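You operate a simulated robot arm through the tools that you are given. There is no shell and no other tool.

You are at the controls of a simulated two-armed robot. One attempt, no reset.

JOB
Bring the chair to the entry place on the job ticket.
Fine: light off, armrest up, then seat height and back tilt by the chair keys till the displays show the ticket's figures.

It is judged by the outcome, as a careful person would: the job done as asked, and still so three seconds after it is handed in. It fails if anything else is knocked over, pushed out of place, dropped, spilled or broken.

ROBOT AND FRAMES
Two 7-joint arms with two-finger parallel grippers on one trunk that stands fixed in place. Base frame: the origin is at the foot of the trunk, x ahead of it, y to its left, z up. Lengths are in mm, angles in degrees, forces in N, time in s.
The left shoulder is at [70, 156, 955], the right one opposite. Payload 3.91 kg a hand.
The TCP of each hand is the grasp point between the finger pads, 30 mm short of the fingertips. In the tool frame z runs along the fingers and y along their closing line. The gripper opens to 110 mm. The fingers are 20 mm wide and 10 mm thick; the gripper's body (48 by 112 mm) begins 55 mm behind the TCP.
Orientation is that of the tool frame in the base frame, as a unit quaternion [w, x, y, z]. With the fingers straight down and closing along the base's y, the tool's x points along the base's -x, its y along +y and its z along -z.

CONTROLS
- The arms move only by the tool jog_arm. It takes "left_series", "right_series" or both (then of equal length, played together; a hand with none holds still); each is one flat list of numbers, 7 for each row, row after row: the shift along the tool's x, y, z in mm, then the turn, a rotation vector about the tool's x, y, z in degrees, then the gripper command, from -1 (shut) to 1 (fully open), values between in proportion. In form: [tx, ty, tz, ax, ay, az, claw, tx, ty, tz, ax, ay, az, claw, ...]. A call has 1 to 20 rows; each row shifts and turns the commanded pose from where the row before left it, along the tool's axes as they then stand. Rows are played at 5 a second. More than 50 mm and 8.6 degrees between two rows, or a gripper value outside its range, and nothing of the call is played. Where a pose cannot be reached the arm comes as near as it can. A force on the tool above 80 N (or 10 N above the force at the start of the call, whichever is more), or a blocked arm, ends the call early, and 0.2 s more pass. Each finger travels about 108 mm/s and halts on what it meets, pressing with about 41 N; the grip force reading is that of the motor and also rises with nothing between the fingers. The clock runs only during rows and for 0.2 s after the last one: add rows that do not move to give the fingers time. It gives the time, the measured TCP pose, the force on the tool (base axes), the opening and the grip force at its end, in the units of the frame above (readings bear some noise), with the torque about the TCP (base axes, N m) and any sound that the robot's microphone picked up.
- Cameras (640 x 400 px; columns grow to the right, rows downward): "scene" is now at [139.1, -16.2, 1191.5]; the picture's right is [-0.16, -0.99, -0.00], its down [-0.49, 0.08, -0.87] and it looks along [0.85, -0.14, -0.50] (base axes); focal length 235 px, centre (320, 200). "left" rides on the left gripper at [72, -17, -103] in its tool frame; the picture's right is [0.23, 0.97, 0.00], its down [-0.76, 0.18, -0.62] and it looks along [-0.61, 0.14, 0.78] (tool axes); focal length 222 px, centre (320, 200). "right" rides on the right gripper at [72, 17, -103] in its tool frame; the picture's right is [-0.23, 0.97, 0.00], its down [-0.76, -0.18, -0.62] and it looks along [-0.61, -0.14, 0.78] (tool axes); focal length 222 px, centre (320, 200). There is no depth. A picture from a camera that has moved, and an enlarged one, comes with that camera's place and axes in the base frame and with its lens.
- snapshot(camera): a new picture of that camera. It takes no simulated time.
- lift_body(by): slides the trunk up (or, below 0, down) by that many mm; the arms and the scene camera ride with it, the base frame stays. It gives what a move gives, with no picture.
- head_to(pan, tilt): turns the head with the scene camera to pan (to the left, within 86 degrees either way) and tilt (down, from -29 to 69), counted from straight ahead of the robot. It gives what a move gives.
- zoom(camera, box): a new picture of the part [left, top, right, bottom] of that camera's present view, enlarged. It takes no simulated time.
- job_done(): hands the job in; it is judged then, once.

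Nothing tells you positions but the pictures and the camera data. Unless the task says otherwise, let go and move clear before handing in.

The tools are called by a JSON object that holds its "op" and its "data". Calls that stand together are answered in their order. jog_arm: Moves the arms, as the interface text tells. Its arguments: {"type":"object","properties":{"left_series":{"type":"array","items":{"type":"number"}},"right_series":{"type":"array","items":{"type":"number"}}},"required":[]} The other tools are called the same way: lift_body (by) slides the trunk up or down; head_to (pan, tilt) turns the head that bears the scene camera; snapshot (camera) takes a picture; zoom (camera, box) takes an enlarged picture of a part of a camera's view; job_done () hands the job in.

At the start:

```text
time: 0.0
left_ee_pos: [850.2, -130.2, 948.2]
left_orientation: [0.0, 0.0, 1.0, -0.001]
left_wrist_force: [0.0, -0.1, 0.0]
left_ft_torque: [-0.01, -0.03, 0.0]
left_gripper_width: 109.7
left_finger_force: 0.1
right_ee_pos: [461.8, -549.9, 978.8]
right_orientation: [0.0, 0.001, 1.0, 0.0]
right_wrist_force: [0.6, -0.2, -0.4]
right_ft_torque: [-0.02, -0.03, 0.01]
right_gripper_width: 110.2
right_finger_force: 0.1
trunk travel left (down, up): [-400.0, 540.0]
head pan, tilt: [-9.2, 30.0]
```

scene: 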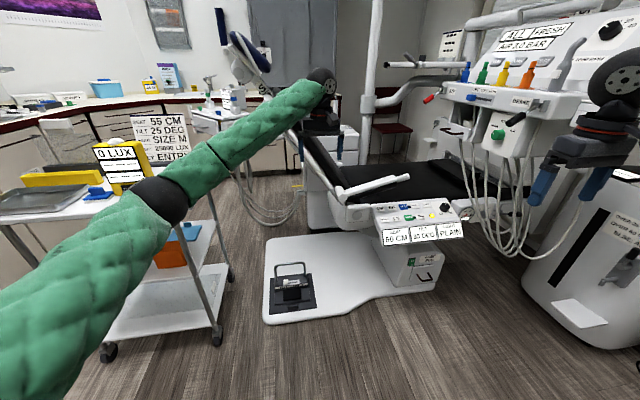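
right: 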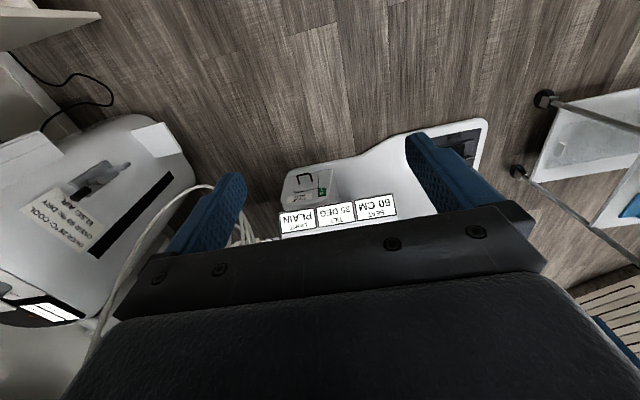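
left: 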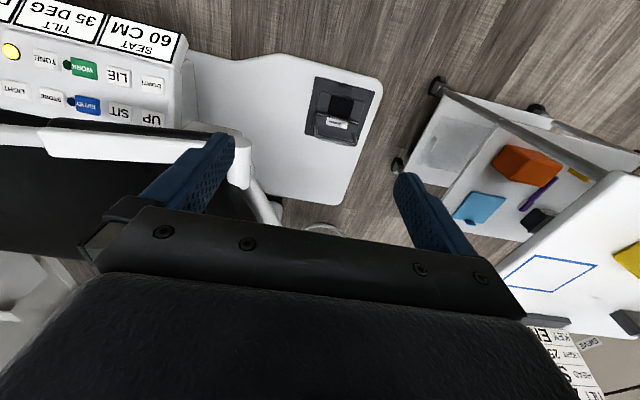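

I see a dental chair with a key panel (displays 60 CM, 35 DEG, PLAIN), a job ticket to the left, and a light sensor reading 0 LUX. I'll look closer at the ticket, the panel and the other parts before I move anything.

{"op": "zoom", "data": {"camera": "scene", "box": [90, 100, 220, 190]}}

{"op": "zoom", "data": {"camera": "scene", "box": [330, 170, 490, 270]}}

{"op": "zoom", "data": {"camera": "left", "box": [0, 0, 240, 150]}}

{"op": "zoom", "data": {"camera": "scene", "box": [460, 10, 640, 120]}}

{"op": "zoom", "data": {"camera": "scene", "box": [200, 20, 400, 150]}}

```text
4.44 times, centred on (155, 145) of scene
camera zoom: at [139.1, -16.2, 1191.5], right [-0.16, -0.99, 0.0], down [-0.49, 0.08, -0.87], along [0.85, -0.14, -0.5], focal length 1044 px, centre (1053, 444)
```

zoom: 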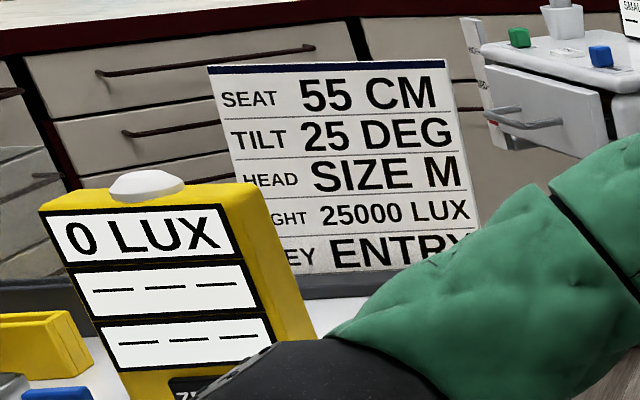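

```text
4.00 times, centred on (410, 220) of scene
camera zoom: at [139.1, -16.2, 1191.5], right [-0.16, -0.99, 0.0], down [-0.49, 0.08, -0.87], along [0.85, -0.14, -0.5], focal length 939 px, centre (-40, 120)
```

zoom: 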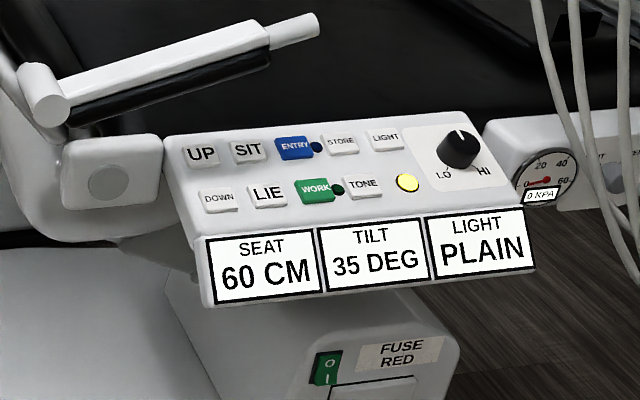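

```text
2.67 times, centred on (120, 75) of left
camera zoom: at [778.6, -149.3, 1052.3], right [-0.23, 0.97, 0.0], down [0.76, 0.18, 0.62], along [0.61, 0.14, -0.78], focal length 592 px, centre (853, 533)
```

zoom: 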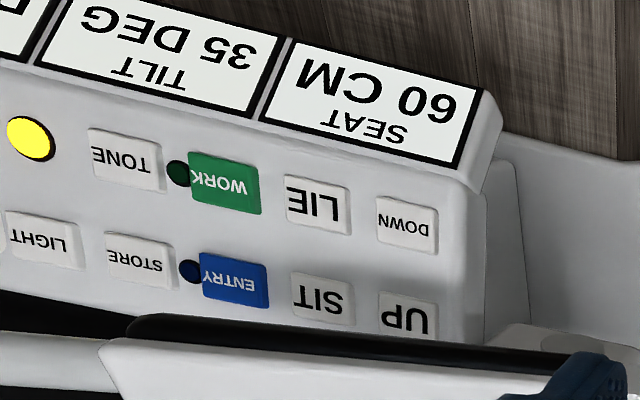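

```text
3.56 times, centred on (550, 65) of scene
camera zoom: at [139.1, -16.2, 1191.5], right [-0.16, -0.99, 0.0], down [-0.49, 0.08, -0.87], along [0.85, -0.14, -0.5], focal length 835 px, centre (-498, 680)
```

zoom: 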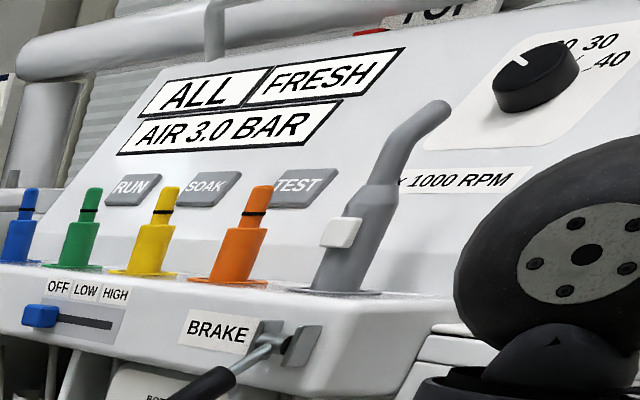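

```text
3.08 times, centred on (300, 85) of scene
camera zoom: at [139.1, -16.2, 1191.5], right [-0.16, -0.99, 0.0], down [-0.49, 0.08, -0.87], along [0.85, -0.14, -0.5], focal length 722 px, centre (382, 554)
```

zoom: 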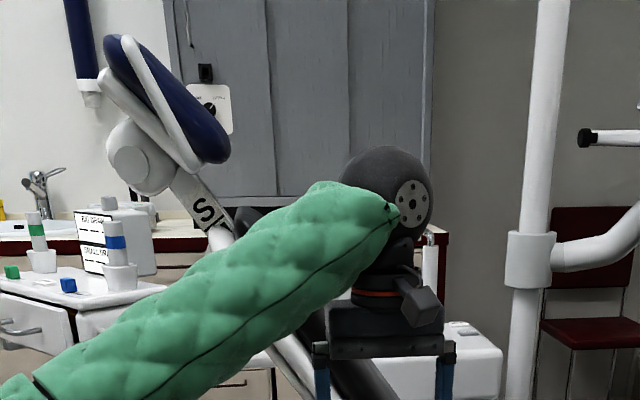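

The ticket reads SEAT 55 CM, TILT 25 DEG (and KEY ENTRY, partly hidden), while the chair stands at 60 CM and 35 DEG with the armrest apparently down. Next I look around for the lamp, the armrest and any notices.

{"op": "head_to", "data": {"pan": -9, "tilt": -10}}

{"op": "snapshot", "data": {"camera": "scene"}}

```text
time: 1.1
left_ee_pos: [851.6, -133.0, 949.7]
left_orientation: [0.0, 0.0, 1.0, 0.0]
left_wrist_force: [-0.4, -0.9, -0.5]
left_ft_torque: [0.03, -0.04, -0.01]
left_gripper_width: 110.0
left_finger_force: 0.0
right_ee_pos: [462.8, -550.3, 979.5]
right_orientation: [0.0, 0.001, 1.0, -0.001]
right_wrist_force: [0.0, 0.1, 0.5]
right_ft_torque: [0.04, -0.01, -0.01]
right_gripper_width: 109.8
right_finger_force: 0.1
trunk travel left (down, up): [-400.0, 540.0]
head pan, tilt: [-9.0, -10.0]
```

```text
taken
camera scene: at [133.2, -15.0, 1255.1], right [-0.16, -0.99, 0.0], down [0.17, -0.03, -0.98], along [0.97, -0.15, 0.17], focal length 235 px, centre (320, 200)
```

scene: 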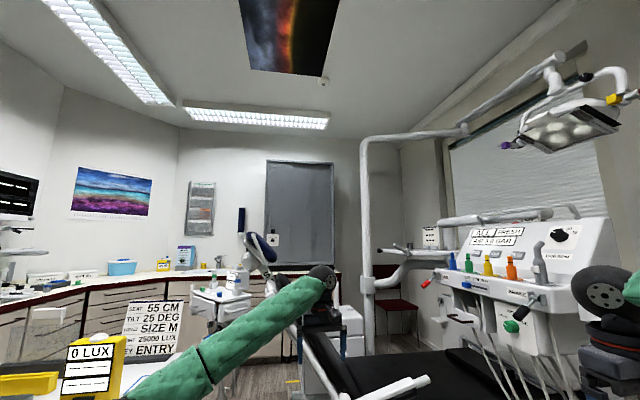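

The operating lamp hangs at the upper right. I'll zoom on it and pan about for the rest of the room.

{"op": "zoom", "data": {"camera": "scene", "box": [490, 40, 640, 170]}}

{"op": "zoom", "data": {"camera": "scene", "box": [60, 290, 190, 390]}}

{"op": "zoom", "data": {"camera": "scene", "box": [400, 200, 640, 360]}}

{"op": "zoom", "data": {"camera": "scene", "box": [180, 170, 340, 310]}}

{"op": "zoom", "data": {"camera": "scene", "box": [340, 210, 460, 320]}}

```text
3.08 times, centred on (565, 105) of scene
camera zoom: at [133.2, -15.0, 1255.1], right [-0.16, -0.99, 0.0], down [0.17, -0.03, -0.98], along [0.97, -0.15, 0.17], focal length 722 px, centre (-434, 492)
```

zoom: 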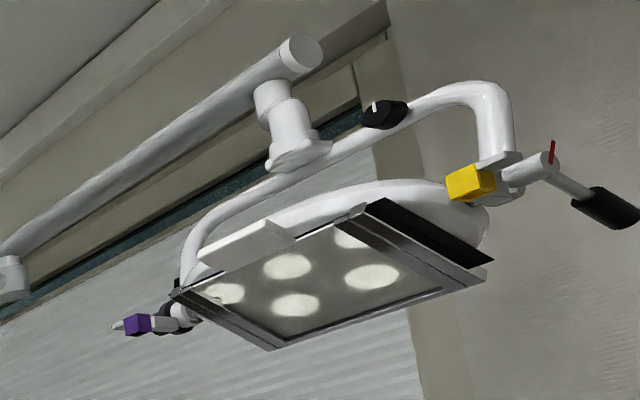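

```text
4.00 times, centred on (125, 340) of scene
camera zoom: at [133.2, -15.0, 1255.1], right [-0.16, -0.99, 0.0], down [0.17, -0.03, -0.98], along [0.97, -0.15, 0.17], focal length 939 px, centre (1100, -360)
```

zoom: 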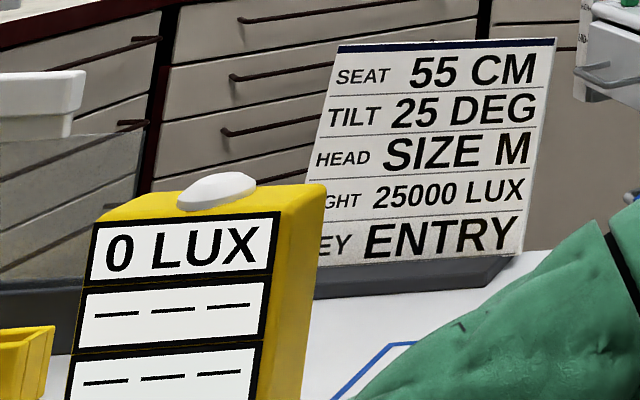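

```text
2.50 times, centred on (520, 280) of scene
camera zoom: at [133.2, -15.0, 1255.1], right [-0.16, -0.99, 0.0], down [0.17, -0.03, -0.98], along [0.97, -0.15, 0.17], focal length 587 px, centre (-180, 0)
```

zoom: 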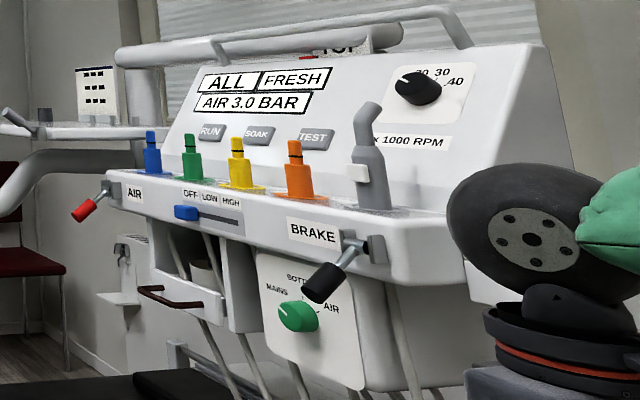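

```text
2.86 times, centred on (260, 240) of scene
camera zoom: at [133.2, -15.0, 1255.1], right [-0.16, -0.99, 0.0], down [0.17, -0.03, -0.98], along [0.97, -0.15, 0.17], focal length 671 px, centre (491, 86)
```

zoom: 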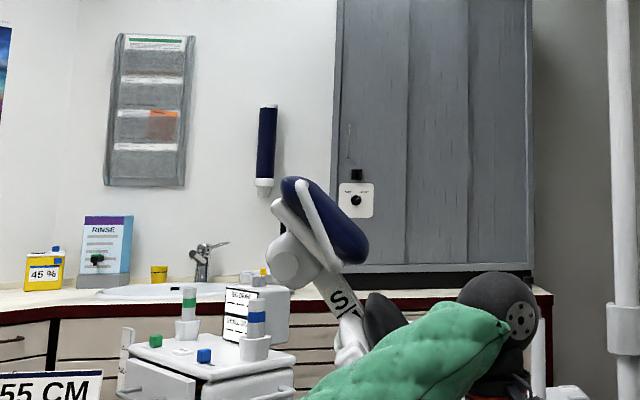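

```text
3.64 times, centred on (400, 265) of scene
camera zoom: at [133.2, -15.0, 1255.1], right [-0.16, -0.99, 0.0], down [0.17, -0.03, -0.98], along [0.97, -0.15, 0.17], focal length 854 px, centre (29, -36)
```

zoom: 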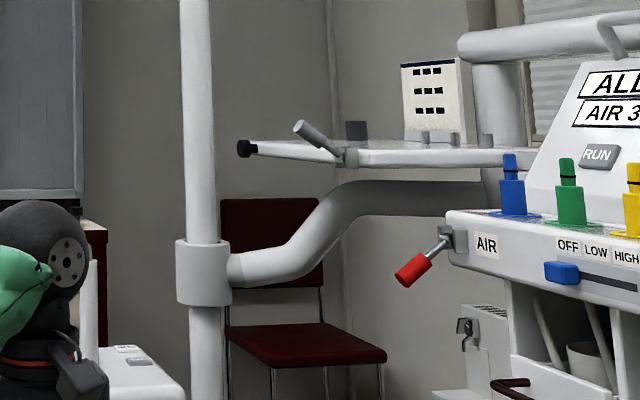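

The lamp discs may be lit and the panel has a LIGHT key and a LIGHT display. I'll look about further, right, left and down, before acting.

{"op": "head_to", "data": {"pan": -45, "tilt": 0}}

{"op": "snapshot", "data": {"camera": "scene"}}

{"op": "head_to", "data": {"pan": -40, "tilt": 40}}

{"op": "snapshot", "data": {"camera": "scene"}}

{"op": "head_to", "data": {"pan": 45, "tilt": 25}}

{"op": "snapshot", "data": {"camera": "scene"}}

{"op": "head_to", "data": {"pan": -15, "tilt": 35}}

{"op": "snapshot", "data": {"camera": "scene"}}

```text
time: 2.1
left_ee_pos: [850.8, -133.0, 948.3]
left_orientation: [-0.001, 0.0, 1.0, 0.0]
left_wrist_force: [-0.1, -0.5, 0.1]
left_ft_torque: [0.04, 0.01, 0.0]
left_gripper_width: 110.1
left_finger_force: 0.1
right_ee_pos: [463.2, -550.3, 979.7]
right_orientation: [0.001, 0.0, 1.0, 0.0]
right_wrist_force: [-0.1, 0.5, 0.7]
right_ft_torque: [0.0, 0.01, 0.03]
right_gripper_width: 110.0
right_finger_force: 0.0
trunk travel left (down, up): [-400.0, 540.0]
head pan, tilt: [-45.0, 0.0]
```

```text
taken
camera scene: at [113.6, -65.4, 1240.0], right [-0.71, -0.71, 0.0], down [0.0, 0.0, -1.0], along [0.71, -0.71, 0.0], focal length 235 px, centre (320, 200)
```

scene: 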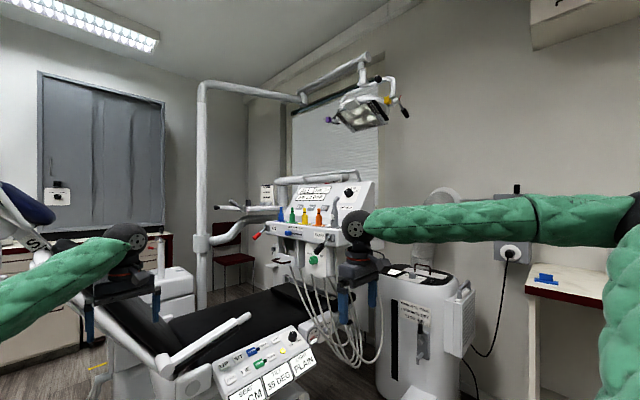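

```text
time: 3.2
left_ee_pos: [851.0, -132.7, 949.3]
left_orientation: [0.0, 0.0, 1.0, 0.0]
left_wrist_force: [-1.7, 0.1, 1.1]
left_ft_torque: [0.0, 0.0, -0.02]
left_gripper_width: 110.0
left_finger_force: 0.1
right_ee_pos: [462.3, -549.6, 980.1]
right_orientation: [-0.001, -0.001, 1.0, 0.0]
right_wrist_force: [0.5, -0.2, -0.1]
right_ft_torque: [0.01, 0.01, -0.02]
right_gripper_width: 109.8
right_finger_force: 0.0
trunk travel left (down, up): [-400.0, 540.0]
head pan, tilt: [-40.0, 40.0]
```

```text
taken
camera scene: at [115.0, -56.4, 1176.3], right [-0.64, -0.77, 0.0], down [-0.49, 0.41, -0.77], along [0.59, -0.49, -0.64], focal length 235 px, centre (320, 200)
```

scene: 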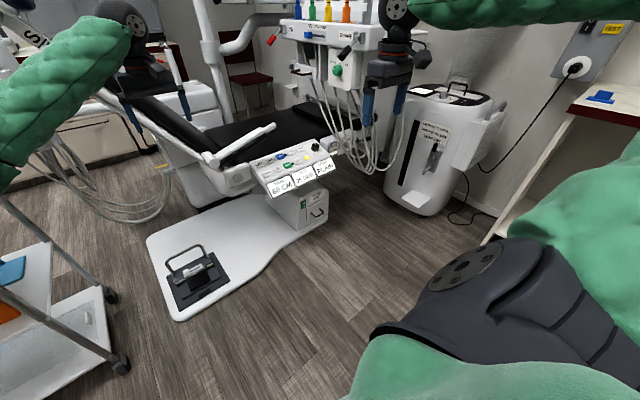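

```text
time: 4.8
left_ee_pos: [850.6, -132.4, 949.6]
left_orientation: [0.0, -0.001, 1.0, 0.001]
left_wrist_force: [0.2, -0.1, -0.4]
left_ft_torque: [-0.02, 0.0, -0.04]
left_gripper_width: 109.9
left_finger_force: 0.0
right_ee_pos: [463.0, -549.3, 979.3]
right_orientation: [0.0, 0.0, 1.0, 0.0]
right_wrist_force: [-0.2, 1.2, -0.4]
right_ft_torque: [0.04, -0.01, 0.03]
right_gripper_width: 110.1
right_finger_force: 0.1
trunk travel left (down, up): [-400.0, 540.0]
head pan, tilt: [45.0, 25.0]
```

```text
taken
camera scene: at [115.1, 63.3, 1199.6], right [0.71, -0.71, 0.0], down [-0.3, -0.3, -0.91], along [0.64, 0.64, -0.42], focal length 235 px, centre (320, 200)
```

scene: 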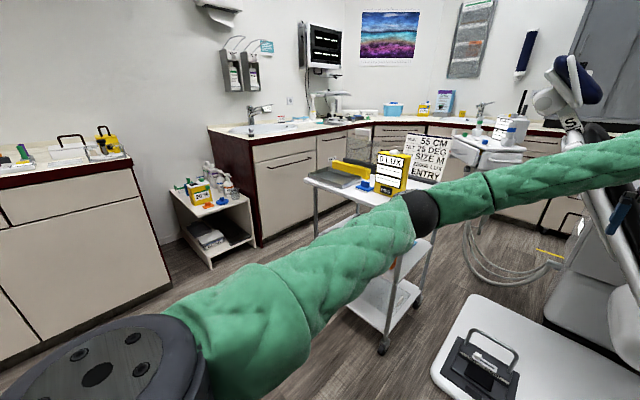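

```text
time: 6.0
left_ee_pos: [851.1, -132.2, 949.4]
left_orientation: [0.001, 0.0, 1.0, 0.0]
left_wrist_force: [0.5, 0.1, 0.4]
left_ft_torque: [0.0, -0.02, 0.0]
left_gripper_width: 109.9
left_finger_force: 0.0
right_ee_pos: [462.3, -550.6, 978.7]
right_orientation: [0.0, 0.0, 1.0, 0.0]
right_wrist_force: [-0.1, -0.7, 0.0]
right_ft_torque: [0.02, -0.02, -0.01]
right_gripper_width: 110.0
right_finger_force: 0.0
trunk travel left (down, up): [-400.0, 540.0]
head pan, tilt: [-15.0, 35.0]
```

```text
taken
camera scene: at [134.9, -24.5, 1183.8], right [-0.26, -0.97, 0.0], down [-0.55, 0.15, -0.82], along [0.79, -0.21, -0.57], focal length 235 px, centre (320, 200)
```

scene: 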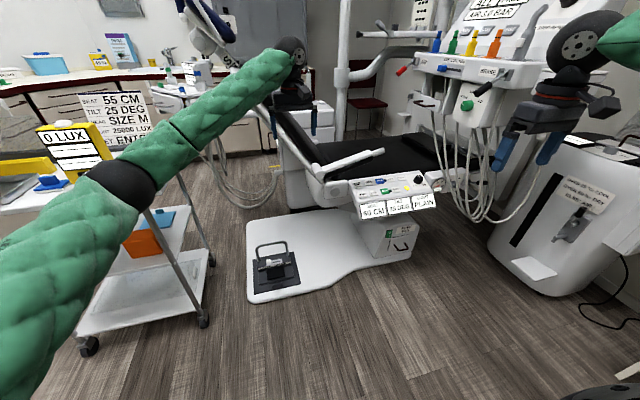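

I place the panel keys at about x 940–1000, y −435 (UP/DOWN) to −667 (LIGHT), z ≈ 590–615, and the armrest bar above them reaching out to about [969, −476, 778]. The right arm will do the work, so I first draw the left arm back out of the way.

{"op": "jog_arm", "data": {"left_series": [30, 25, 0, 0, 0, 0, 1, 30, 25, 0, 0, 0, 0, 1, 30, 25, 0, 0, 0, 0, 1, 30, 25, 0, 0, 0, 0, 1, 30, 25, 0, 0, 0, 0, 1, 30, 25, 0, 0, 0, 0, 1, 30, 25, 0, 0, 0, 0, 1, 30, 25, 0, 0, 0, 0, 1, 30, 25, 0, 0, 0, 0, 1, 30, 25, 0, 0, 0, 0, 1]}}

{"op": "snapshot", "data": {"camera": "scene"}}

{"op": "snapshot", "data": {"camera": "left"}}

```text
time: 8.2
left_ee_pos: [549.2, 119.8, 949.9]
left_orientation: [-0.001, 0.0, 1.0, 0.0]
left_wrist_force: [-0.4, 0.1, 0.6]
left_ft_torque: [0.01, -0.02, -0.01]
left_gripper_width: 110.1
left_finger_force: 0.0
right_ee_pos: [462.2, -550.3, 980.7]
right_orientation: [0.0, 0.0, 1.0, 0.0]
right_wrist_force: [0.3, -0.4, 0.6]
right_ft_torque: [0.0, -0.04, -0.02]
right_gripper_width: 110.1
right_finger_force: 0.1
trunk travel left (down, up): [-400.0, 540.0]
head pan, tilt: [-15.0, 35.0]
```

```text
taken
camera scene: at [134.3, -24.1, 1183.9], right [-0.26, -0.97, 0.0], down [-0.55, 0.15, -0.82], along [0.79, -0.21, -0.57], focal length 235 px, centre (320, 200)
```

scene: 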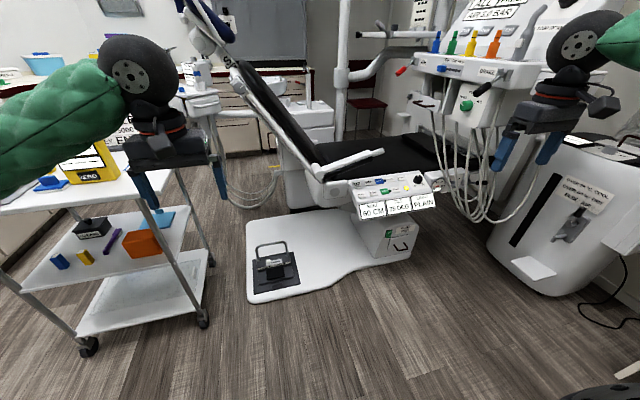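

```text
taken
camera left: at [476.8, 102.4, 1053.4], right [-0.23, 0.97, 0.0], down [0.76, 0.18, 0.62], along [0.61, 0.14, -0.78], focal length 222 px, centre (320, 200)
```

left: 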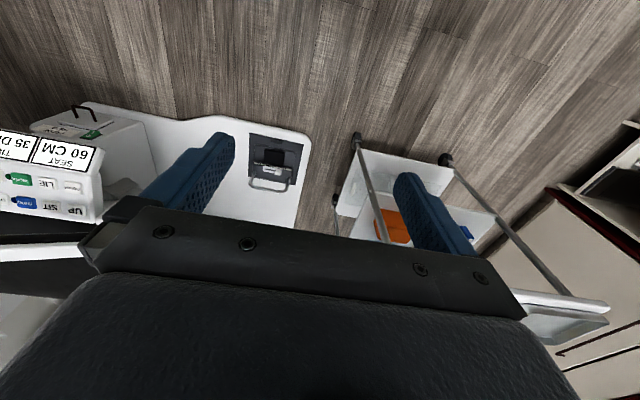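

The left arm is clear. I'll zoom on the panel and armrest from here, then lower the trunk for reach.

{"op": "zoom", "data": {"camera": "scene", "box": [300, 130, 460, 230]}}

{"op": "zoom", "data": {"camera": "scene", "box": [400, 80, 600, 240]}}

{"op": "zoom", "data": {"camera": "scene", "box": [170, 0, 330, 200]}}

```text
4.00 times, centred on (380, 180) of scene
camera zoom: at [134.3, -24.1, 1183.9], right [-0.26, -0.97, 0.0], down [-0.55, 0.15, -0.82], along [0.79, -0.21, -0.57], focal length 939 px, centre (80, 280)
```

zoom: 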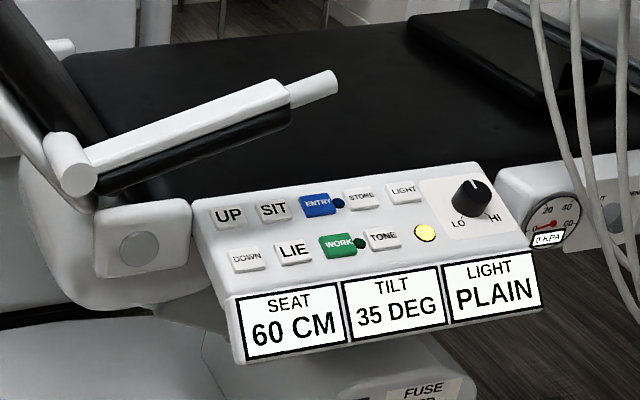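

```text
2.50 times, centred on (500, 160) of scene
camera zoom: at [134.3, -24.1, 1183.9], right [-0.26, -0.97, 0.0], down [-0.55, 0.15, -0.82], along [0.79, -0.21, -0.57], focal length 587 px, centre (-130, 300)
```

zoom: 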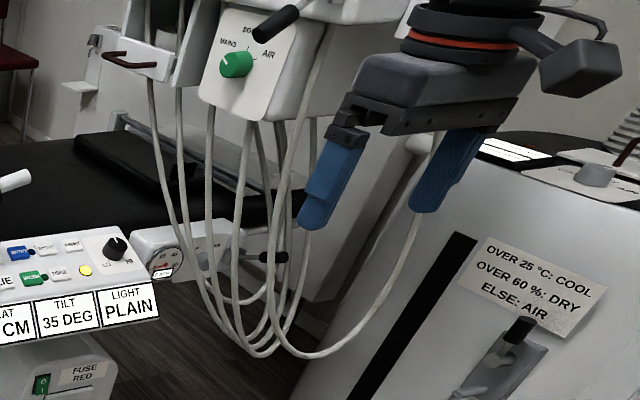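

```text
2.00 times, centred on (250, 100) of scene
camera zoom: at [134.3, -24.1, 1183.9], right [-0.26, -0.97, 0.0], down [-0.55, 0.15, -0.82], along [0.79, -0.21, -0.57], focal length 470 px, centre (460, 400)
```

zoom: 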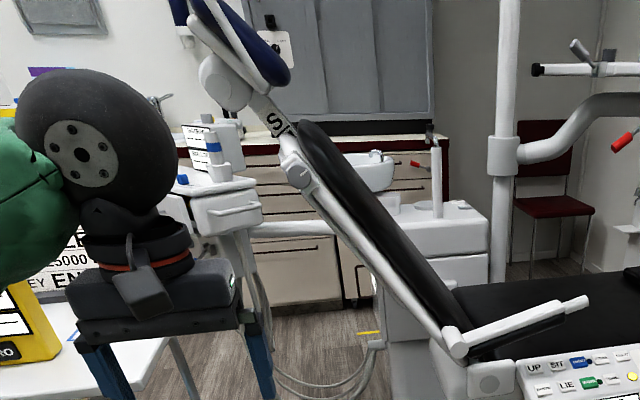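

The armrest hinges on the lower end of the backrest's side rail and its thin handle points toward the foot end. I'll lower the trunk 200 mm and turn the head to keep the panel in view.

{"op": "lift_body", "data": {"by": -200}}

{"op": "head_to", "data": {"pan": -25, "tilt": 20}}

{"op": "snapshot", "data": {"camera": "scene"}}

{"op": "snapshot", "data": {"camera": "right"}}

```text
time: 10.4
left_ee_pos: [549.1, 119.6, 750.7]
left_orientation: [0.0, 0.0, 1.0, 0.0]
left_wrist_force: [-0.7, 0.2, 0.3]
left_ft_torque: [-0.01, 0.01, -0.02]
left_gripper_width: 109.9
left_finger_force: 0.1
right_ee_pos: [462.4, -550.3, 780.1]
right_orientation: [0.0, -0.001, 1.0, 0.0]
right_wrist_force: [0.1, 0.2, 0.9]
right_ft_torque: [0.04, -0.01, 0.02]
right_gripper_width: 109.6
right_finger_force: 0.0
trunk travel left (down, up): [-200.0, 740.0]
head pan, tilt: [-15.0, 35.0]
```

```text
time: 11.2
left_ee_pos: [550.9, 119.1, 751.3]
left_orientation: [0.001, -0.001, 1.0, 0.001]
left_wrist_force: [0.6, -0.2, 0.1]
left_ft_torque: [0.0, -0.03, -0.02]
left_gripper_width: 110.2
left_finger_force: 0.0
right_ee_pos: [462.7, -550.0, 779.5]
right_orientation: [0.0, 0.0, 1.0, -0.001]
right_wrist_force: [0.0, -0.5, -0.4]
right_ft_torque: [-0.01, 0.0, 0.01]
right_gripper_width: 110.0
right_finger_force: 0.0
trunk travel left (down, up): [-200.0, 740.0]
head pan, tilt: [-25.0, 20.0]
```

```text
taken
camera scene: at [134.1, -40.9, 1007.6], right [-0.42, -0.91, 0.0], down [-0.31, 0.14, -0.94], along [0.85, -0.4, -0.34], focal length 235 px, centre (320, 200)
```

scene: 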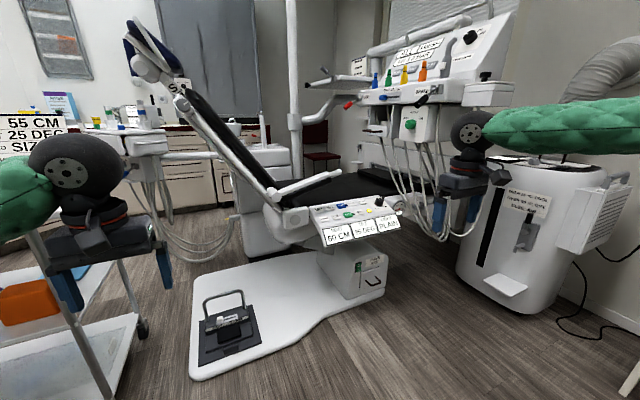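

```text
taken
camera right: at [390.1, -532.8, 882.9], right [0.23, 0.97, 0.0], down [0.76, -0.18, 0.62], along [0.61, -0.14, -0.78], focal length 222 px, centre (320, 200)
```

right: 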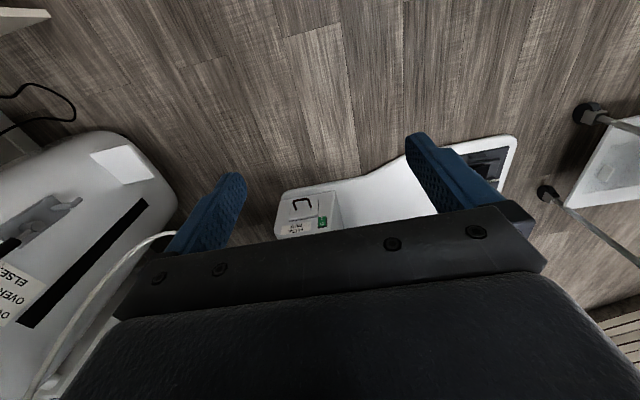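

The trunk is down and nothing was touched. I now close the right gripper, turn it slightly to the right and tilt it forward 50 degrees so its tip can reach the panel.

{"op": "jog_arm", "data": {"right_series": [0, 0, 0, 0, 0, 6.67, -1, 0, 0, 0, 0, 0, 6.67, -1, 0, 0, 0, 0, 0, 6.66, -1, 0, 0, 0, 0, -8.34, 0, -1, 0, 0, 0, 0, -8.34, 0, -1, 0, 0, 0, 0, -8.33, 0, -1, 0, 0, 0, 0, -8.33, 0, -1, 0, 0, 0, 0, -8.33, 0, -1, 0, 0, 0, 0, -8.33, 0, -1]}}

{"op": "snapshot", "data": {"camera": "scene"}}

{"op": "snapshot", "data": {"camera": "right"}}

{"op": "zoom", "data": {"camera": "scene", "box": [260, 150, 420, 250]}}

```text
time: 13.2
left_ee_pos: [549.5, 120.1, 750.1]
left_orientation: [0.0, 0.001, 1.0, 0.0]
left_wrist_force: [-0.3, -0.1, -0.5]
left_ft_torque: [0.03, 0.02, 0.03]
left_gripper_width: 110.0
left_finger_force: 0.1
right_ee_pos: [464.2, -553.0, 780.5]
right_orientation: [0.417, 0.157, 0.892, -0.073]
right_wrist_force: [0.0, -1.3, -0.7]
right_ft_torque: [0.01, -0.02, 0.02]
right_gripper_width: 0.0
right_finger_force: 37.8
right hand out of reach, approached as far as the arm can: row 9
trunk travel left (down, up): [-200.0, 740.0]
head pan, tilt: [-25.0, 20.0]
```

```text
taken
camera scene: at [134.2, -41.1, 1007.7], right [-0.42, -0.91, 0.0], down [-0.31, 0.14, -0.94], along [0.85, -0.4, -0.34], focal length 235 px, centre (320, 200)
```

scene: 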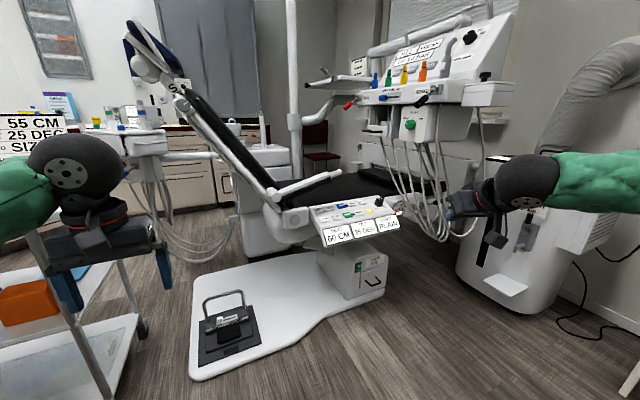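

```text
taken
camera right: at [352.5, -493.7, 792.0], right [0.47, 0.87, 0.17], down [-0.05, -0.17, 0.98], along [0.88, -0.47, -0.04], focal length 222 px, centre (320, 200)
```

right: 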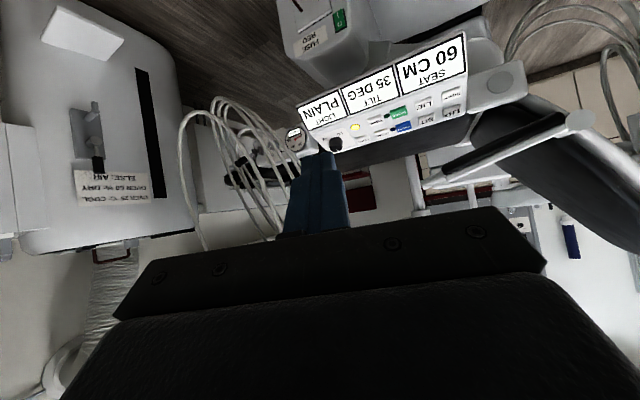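

```text
4.00 times, centred on (340, 200) of scene
camera zoom: at [134.2, -41.1, 1007.7], right [-0.42, -0.91, 0.0], down [-0.31, 0.14, -0.94], along [0.85, -0.4, -0.34], focal length 939 px, centre (240, 200)
```

zoom: 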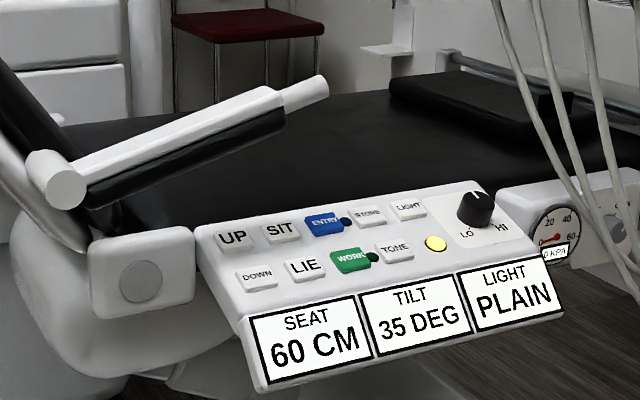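

The hand points forward and down, and the right camera now sees the key panel. I move toward a point just in front of and above the LIGHT key, stopping partway to check.

{"op": "jog_arm", "data": {"right_series": [-19.1, 5.2, 34, 0, 0, 0, -1, -19.1, 5.2, 34, 0, 0, 0, -1, -19.1, 5.2, 34, 0, 0, 0, -1, -19.1, 5.2, 34, 0, 0, 0, -1, -19.1, 5.2, 34, 0, 0, 0, -1, -19.1, 5.2, 34, 0, 0, 0, -1, -19.1, 5.2, 34, 0, 0, 0, -1, -19.1, 5.2, 34, 0, 0, 0, -1]}}

{"op": "snapshot", "data": {"camera": "scene"}}

{"op": "snapshot", "data": {"camera": "right"}}

```text
time: 15.0
left_ee_pos: [550.3, 118.1, 750.0]
left_orientation: [-0.001, 0.001, 1.0, 0.0]
left_wrist_force: [-0.7, -0.2, -0.2]
left_ft_torque: [0.03, 0.01, -0.02]
left_gripper_width: 110.1
left_finger_force: 0.0
right_ee_pos: [767.9, -619.3, 723.4]
right_orientation: [0.417, 0.159, 0.892, -0.074]
right_wrist_force: [-0.1, -0.9, 0.6]
right_ft_torque: [0.03, 0.01, 0.01]
right_gripper_width: 0.0
right_finger_force: 37.4
trunk travel left (down, up): [-200.0, 740.0]
head pan, tilt: [-25.0, 20.0]
```

```text
taken
camera scene: at [134.1, -41.3, 1007.6], right [-0.42, -0.91, 0.0], down [-0.31, 0.15, -0.94], along [0.85, -0.4, -0.34], focal length 235 px, centre (320, 200)
```

scene: 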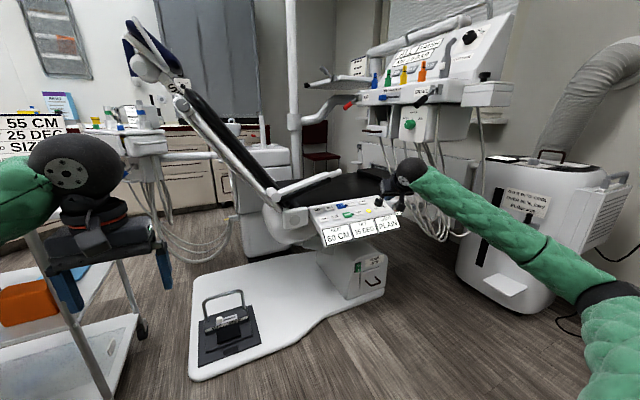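

```text
taken
camera right: at [655.8, -559.1, 735.1], right [0.47, 0.86, 0.17], down [-0.05, -0.17, 0.98], along [0.88, -0.47, -0.04], focal length 222 px, centre (320, 200)
```

right: 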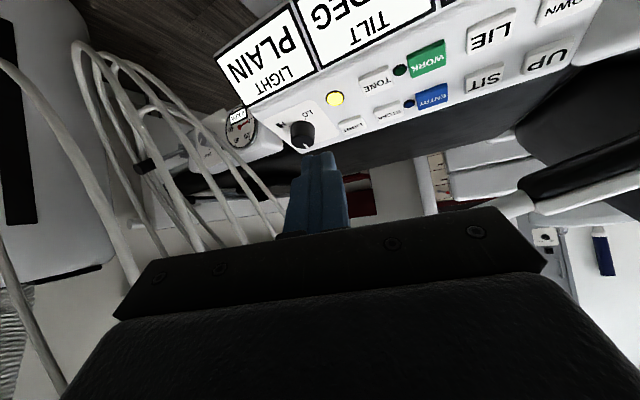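

The right camera confirms the LIGHT key near [999, −665, 613]. I move on to the pre-press point.

{"op": "jog_arm", "data": {"right_series": [-19, 5.3, 33.7, 0, 0, 0, -1, -19, 5.3, 33.7, 0, 0, 0, -1, -19, 5.3, 33.7, 0, 0, 0, -1, -19, 5.3, 33.7, 0, 0, 0, -1, -19, 5.3, 33.7, 0, 0, 0, -1, 0, 0, 0, 0, 0, 0, -1]}}

{"op": "snapshot", "data": {"camera": "right"}}

{"op": "zoom", "data": {"camera": "scene", "box": [300, 150, 460, 250]}}

```text
time: 16.4
left_ee_pos: [550.1, 119.4, 750.5]
left_orientation: [0.0, 0.0, 1.0, 0.0]
left_wrist_force: [0.6, -0.3, 0.3]
left_ft_torque: [0.01, -0.01, -0.03]
left_gripper_width: 109.9
left_finger_force: 0.1
right_ee_pos: [956.7, -659.7, 687.6]
right_orientation: [0.417, 0.158, 0.892, -0.074]
right_wrist_force: [0.7, -0.6, -0.2]
right_ft_torque: [0.0, 0.0, 0.0]
right_gripper_width: 0.0
right_finger_force: 37.8
trunk travel left (down, up): [-200.0, 740.0]
head pan, tilt: [-25.0, 20.0]
```

```text
taken
camera right: at [844.8, -599.5, 698.0], right [0.47, 0.87, 0.17], down [-0.05, -0.17, 0.98], along [0.88, -0.47, -0.04], focal length 222 px, centre (320, 200)
```

right: 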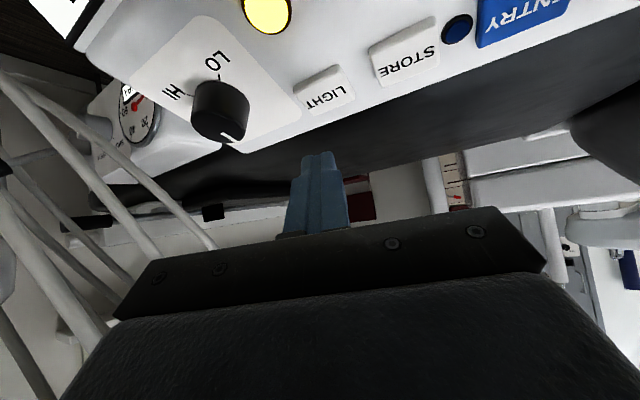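

```text
4.00 times, centred on (380, 200) of scene
camera zoom: at [134.4, -40.7, 1007.7], right [-0.42, -0.91, 0.0], down [-0.31, 0.14, -0.94], along [0.85, -0.4, -0.34], focal length 939 px, centre (80, 200)
```

zoom: 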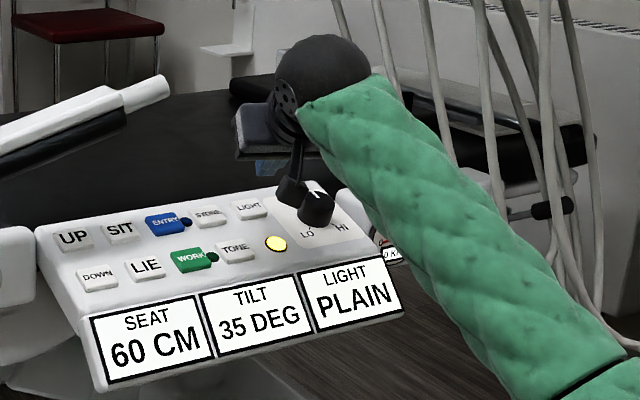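

The LIGHT key sits straight below the tip along the panel's normal, at about [1000, −663, 613]. I close in to about 10 mm and then step in gently, watching the force.

{"op": "jog_arm", "data": {"right_series": [12.7, 5.1, 20.7, 0, 0, 0, -1, 12.7, 5.1, 20.7, 0, 0, 0, -1, 0, 0, 0, 0, 0, 0, -1]}}

{"op": "zoom", "data": {"camera": "right", "box": [220, 50, 420, 190]}}

{"op": "zoom", "data": {"camera": "scene", "box": [320, 160, 420, 230]}}

```text
time: 17.2
left_ee_pos: [551.3, 118.5, 750.6]
left_orientation: [0.0, 0.0, 1.0, 0.0]
left_wrist_force: [0.6, 0.3, -0.2]
left_ft_torque: [-0.01, 0.02, 0.0]
left_gripper_width: 110.0
left_finger_force: 0.1
right_ee_pos: [973.0, -655.6, 641.8]
right_orientation: [0.416, 0.158, 0.893, -0.073]
right_wrist_force: [0.0, -0.7, 1.5]
right_ft_torque: [-0.02, -0.02, 0.0]
right_gripper_width: 0.2
right_finger_force: 38.2
trunk travel left (down, up): [-200.0, 740.0]
head pan, tilt: [-25.0, 20.0]
heard: click
```

```text
2.86 times, centred on (320, 120) of right
camera zoom: at [861.1, -595.8, 652.4], right [0.47, 0.86, 0.17], down [-0.05, -0.17, 0.98], along [0.88, -0.47, -0.04], focal length 635 px, centre (320, 429)
```

zoom: 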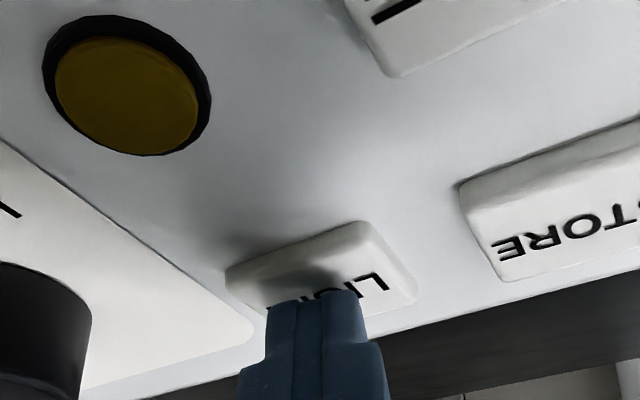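

```text
5.71 times, centred on (370, 195) of scene
camera zoom: at [134.3, -40.9, 1007.7], right [-0.42, -0.91, 0.0], down [-0.31, 0.14, -0.94], along [0.85, -0.4, -0.34], focal length 1342 px, centre (34, 229)
```

zoom: 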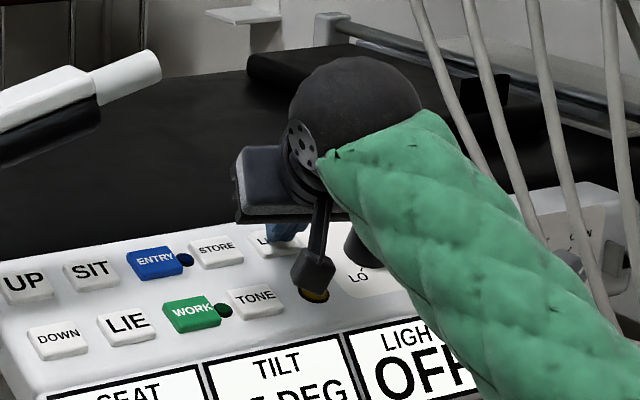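

A click sounded and the LIGHT display now shows OFF, with the yellow lamp dark. I back away along the same line and confirm.

{"op": "jog_arm", "data": {"right_series": [-12.7, -3, -21.3, 0, 0, 0, -1, -12.7, -3, -21.3, 0, 0, 0, -1, -6, -2, -25, 0, 0, 0, -1, 0, 0, 0, 0, 0, 0, -1]}}

{"op": "zoom", "data": {"camera": "right", "box": [0, 0, 640, 400]}}

{"op": "zoom", "data": {"camera": "scene", "box": [240, 130, 420, 250]}}

```text
time: 18.2
left_ee_pos: [550.4, 118.9, 750.2]
left_orientation: [0.0, 0.0, 1.0, 0.0]
left_wrist_force: [-0.6, 0.3, -0.5]
left_ft_torque: [-0.01, 0.0, 0.02]
left_gripper_width: 110.1
left_finger_force: 0.1
right_ee_pos: [941.0, -651.3, 709.6]
right_orientation: [0.417, 0.157, 0.892, -0.074]
right_wrist_force: [0.4, 0.3, -1.2]
right_ft_torque: [-0.04, 0.03, 0.0]
right_gripper_width: 0.3
right_finger_force: 37.9
trunk travel left (down, up): [-200.0, 740.0]
head pan, tilt: [-25.0, 20.0]
```

```text
1.00 times, centred on (320, 200) of right (not enlarged: the box is as wide or as high as the picture)
camera zoom: at [827.5, -591.5, 719.8], right [0.47, 0.86, 0.17], down [-0.05, -0.17, 0.98], along [0.88, -0.47, -0.04], focal length 222 px, centre (320, 200)
```

zoom: 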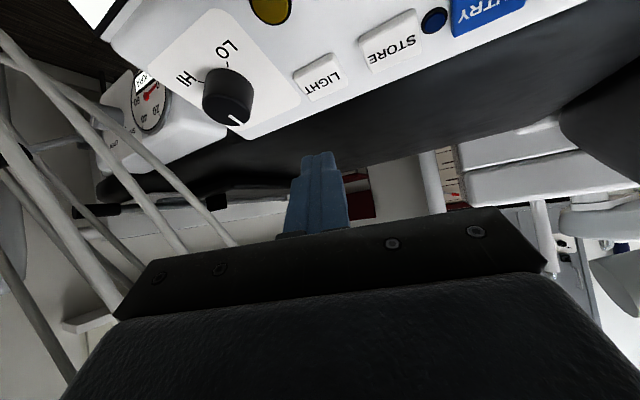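

```text
3.33 times, centred on (330, 190) of scene
camera zoom: at [134.2, -40.9, 1007.6], right [-0.42, -0.91, 0.0], down [-0.31, 0.14, -0.94], along [0.85, -0.4, -0.34], focal length 783 px, centre (287, 233)
```

zoom: 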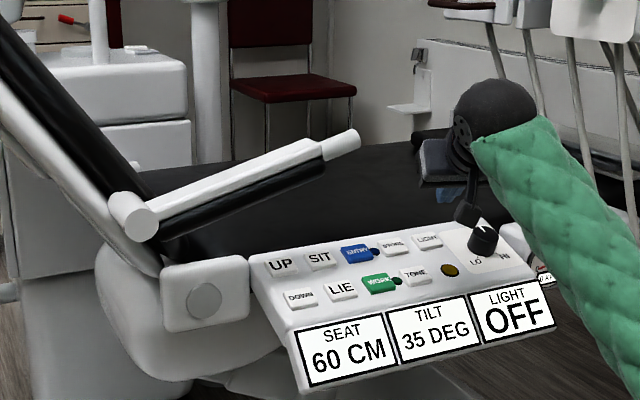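

LIGHT stays OFF after backing off. The armrest runs from its hinge near [998, −245, 711] to its handle tip near [999, −545, 772]; I'll draw the right hand back, level it further, and look at the armrest with its camera.

{"op": "jog_arm", "data": {"right_series": [15.5, 16.5, -36.7, 0, 0, 0, -1, 15.5, 16.5, -36.7, 0, 0, 0, -1, 15.5, 16.5, -36.7, 0, 0, 0, -1, 15.5, 16.5, -36.7, 0, 0, 0, -1, 15.5, 16.5, -36.7, 0, 0, 0, -1, 15.5, 16.5, -36.7, 0, 0, 0, -1, 0, 0, 0, 0, -8.33, 0, -1, 0, 0, 0, 0, -8.33, 0, -1, 0, 0, 0, 0, -8.33, 0, -1]}}

{"op": "snapshot", "data": {"camera": "right"}}

{"op": "snapshot", "data": {"camera": "scene"}}

```text
time: 20.2
left_ee_pos: [549.0, 118.6, 750.1]
left_orientation: [0.0, -0.001, 1.0, 0.0]
left_wrist_force: [0.0, -0.2, 0.3]
left_ft_torque: [0.0, 0.01, -0.02]
left_gripper_width: 110.0
left_finger_force: 0.0
right_ee_pos: [759.8, -480.7, 780.3]
right_orientation: [0.6, 0.138, 0.781, -0.106]
right_wrist_force: [-0.3, -0.4, 0.8]
right_ft_torque: [0.01, 0.01, -0.02]
right_gripper_width: 0.0
right_finger_force: 37.3
trunk travel left (down, up): [-200.0, 740.0]
head pan, tilt: [-25.0, 20.0]
```

```text
taken
camera right: at [653.9, -423.6, 736.2], right [0.39, 0.9, 0.22], down [-0.44, -0.03, 0.9], along [0.81, -0.45, 0.39], focal length 222 px, centre (320, 200)
```

right: 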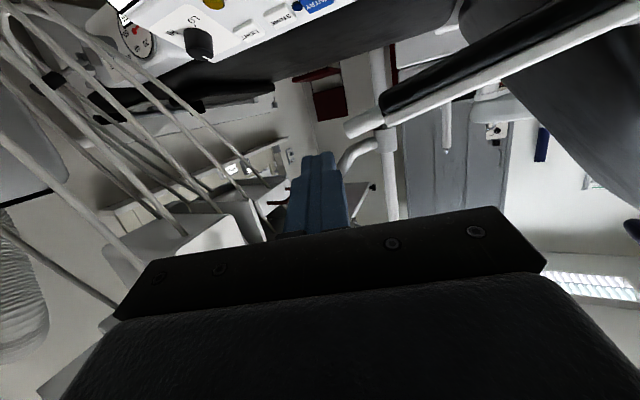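

```text
taken
camera scene: at [134.3, -40.8, 1007.7], right [-0.42, -0.91, 0.0], down [-0.31, 0.14, -0.94], along [0.85, -0.4, -0.34], focal length 235 px, centre (320, 200)
```

scene: 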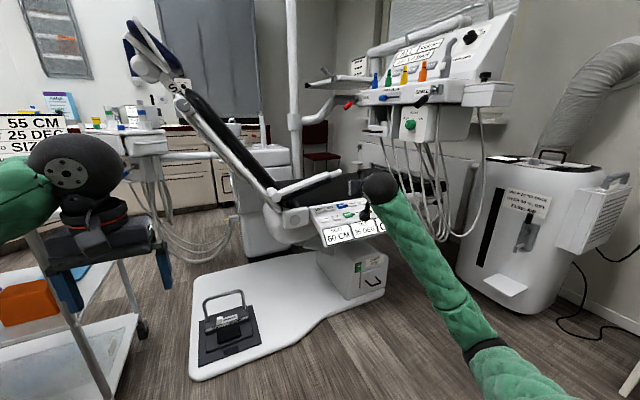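

The armrest bar's underside is near z 740 at y −420, with the handle toward −y. I'll straighten the hand so the fingers point nearly level straight ahead, then go in beneath the bar.

{"op": "jog_arm", "data": {"right_series": [0, 0, 0, -6.45, 0, -1.72, -1, 0, 0, 0, -6.45, 0, -1.72, -1, 0, 0, 0, -6.45, 0, -1.72, -1, 0, 0, 0, 0, -8.33, 0, -1, 0, 0, 0, 0, 0, 0, -1]}}

{"op": "snapshot", "data": {"camera": "right"}}

```text
time: 21.4
left_ee_pos: [550.0, 118.2, 748.8]
left_orientation: [-0.001, 0.0, 1.0, 0.0]
left_wrist_force: [-0.2, -0.8, 0.3]
left_ft_torque: [0.04, 0.03, 0.0]
left_gripper_width: 109.8
left_finger_force: 0.1
right_ee_pos: [758.8, -480.3, 778.5]
right_orientation: [0.664, -0.001, 0.747, 0.001]
right_wrist_force: [0.6, -0.6, -0.6]
right_ft_torque: [-0.01, 0.01, 0.01]
right_gripper_width: 0.0
right_finger_force: 37.9
trunk travel left (down, up): [-200.0, 740.0]
head pan, tilt: [-25.0, 20.0]
```

```text
taken
camera right: at [648.6, -462.9, 719.0], right [0.03, 0.97, 0.23], down [-0.53, -0.18, 0.83], along [0.85, -0.14, 0.51], focal length 222 px, centre (320, 200)
```

right: 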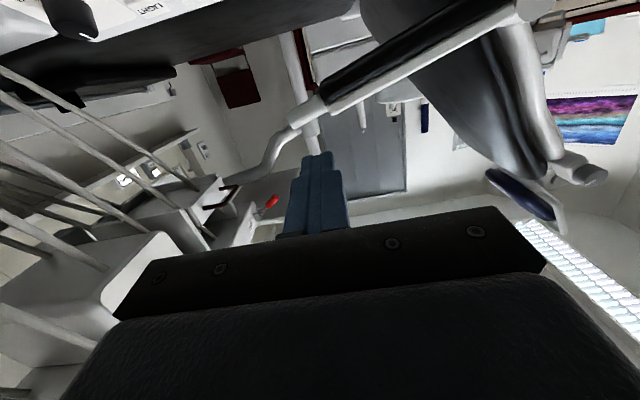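

The hand now points straight ahead. A closer look at the armrest from below before going in.

{"op": "zoom", "data": {"camera": "right", "box": [240, 0, 560, 200]}}

{"op": "zoom", "data": {"camera": "scene", "box": [250, 150, 390, 240]}}

{"op": "zoom", "data": {"camera": "left", "box": [0, 0, 320, 200]}}

```text
2.00 times, centred on (400, 100) of right
camera zoom: at [648.6, -462.9, 719.0], right [0.03, 0.97, 0.23], down [-0.53, -0.18, 0.83], along [0.85, -0.14, 0.51], focal length 444 px, centre (160, 400)
```

zoom: 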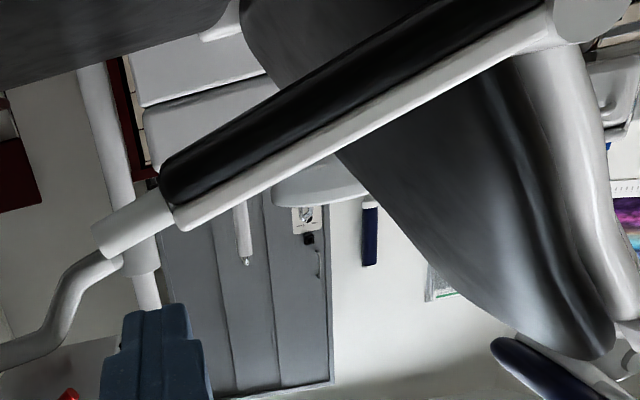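

```text
4.44 times, centred on (320, 195) of scene
camera zoom: at [134.3, -41.0, 1007.7], right [-0.42, -0.91, 0.0], down [-0.31, 0.14, -0.94], along [0.85, -0.4, -0.34], focal length 1044 px, centre (320, 222)
```

zoom: 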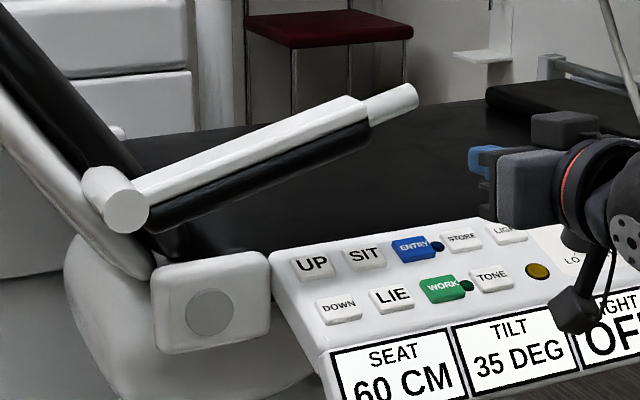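

```text
2.00 times, centred on (160, 100) of left
camera zoom: at [477.8, 102.3, 853.1], right [-0.23, 0.97, 0.0], down [0.76, 0.18, 0.62], along [0.61, 0.14, -0.78], focal length 444 px, centre (640, 400)
```

zoom: 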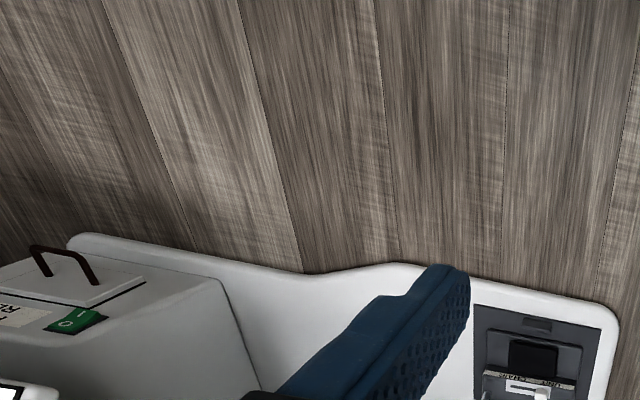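

The bar is a white rail with a dark pad beneath, and the hand's camera hangs below the hand but keeps about 40 mm over the panel. I move in below the bar with the closed fingers, leaving a gap before lifting.

{"op": "jog_arm", "data": {"right_series": [12.35, 4.5, 37, 0, 0, 0, -1, 12.35, 4.5, 37, 0, 0, 0, -1, 12.35, 4.5, 37, 0, 0, 0, -1, 12.35, 4.5, 37, 0, 0, 0, -1, 0, 0, 0, 0, 0, 0, -1]}}

{"op": "zoom", "data": {"camera": "scene", "box": [250, 140, 410, 240]}}

{"op": "snapshot", "data": {"camera": "right"}}

```text
time: 22.6
left_ee_pos: [550.5, 119.5, 749.8]
left_orientation: [0.001, 0.0, 1.0, 0.0]
left_wrist_force: [0.2, 0.2, -0.5]
left_ft_torque: [0.0, 0.01, -0.01]
left_gripper_width: 110.4
left_finger_force: 0.1
right_ee_pos: [901.6, -462.6, 713.1]
right_orientation: [0.664, 0.001, 0.747, 0.0]
right_wrist_force: [-0.2, 0.1, 0.2]
right_ft_torque: [0.03, 0.0, -0.04]
right_gripper_width: 0.0
right_finger_force: 37.3
trunk travel left (down, up): [-200.0, 740.0]
head pan, tilt: [-25.0, 20.0]
```

```text
4.00 times, centred on (330, 190) of scene
camera zoom: at [134.4, -40.7, 1007.6], right [-0.42, -0.91, 0.0], down [-0.31, 0.14, -0.94], along [0.85, -0.4, -0.34], focal length 939 px, centre (280, 240)
```

zoom: 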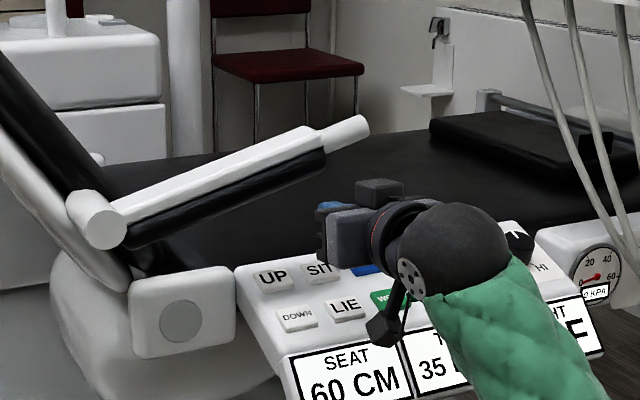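

```text
taken
camera right: at [791.4, -444.9, 652.7], right [0.03, 0.97, 0.23], down [-0.53, -0.18, 0.83], along [0.85, -0.14, 0.51], focal length 222 px, centre (320, 200)
```

right: 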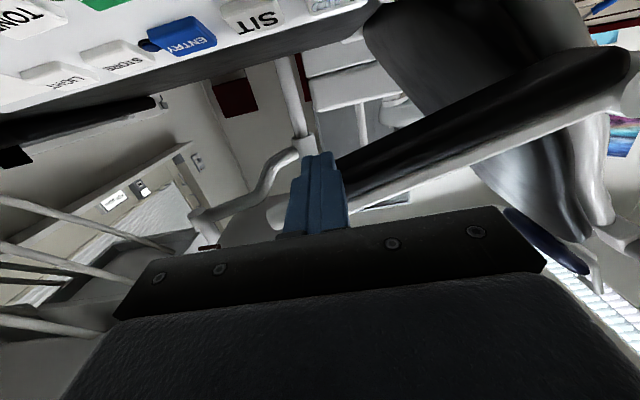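

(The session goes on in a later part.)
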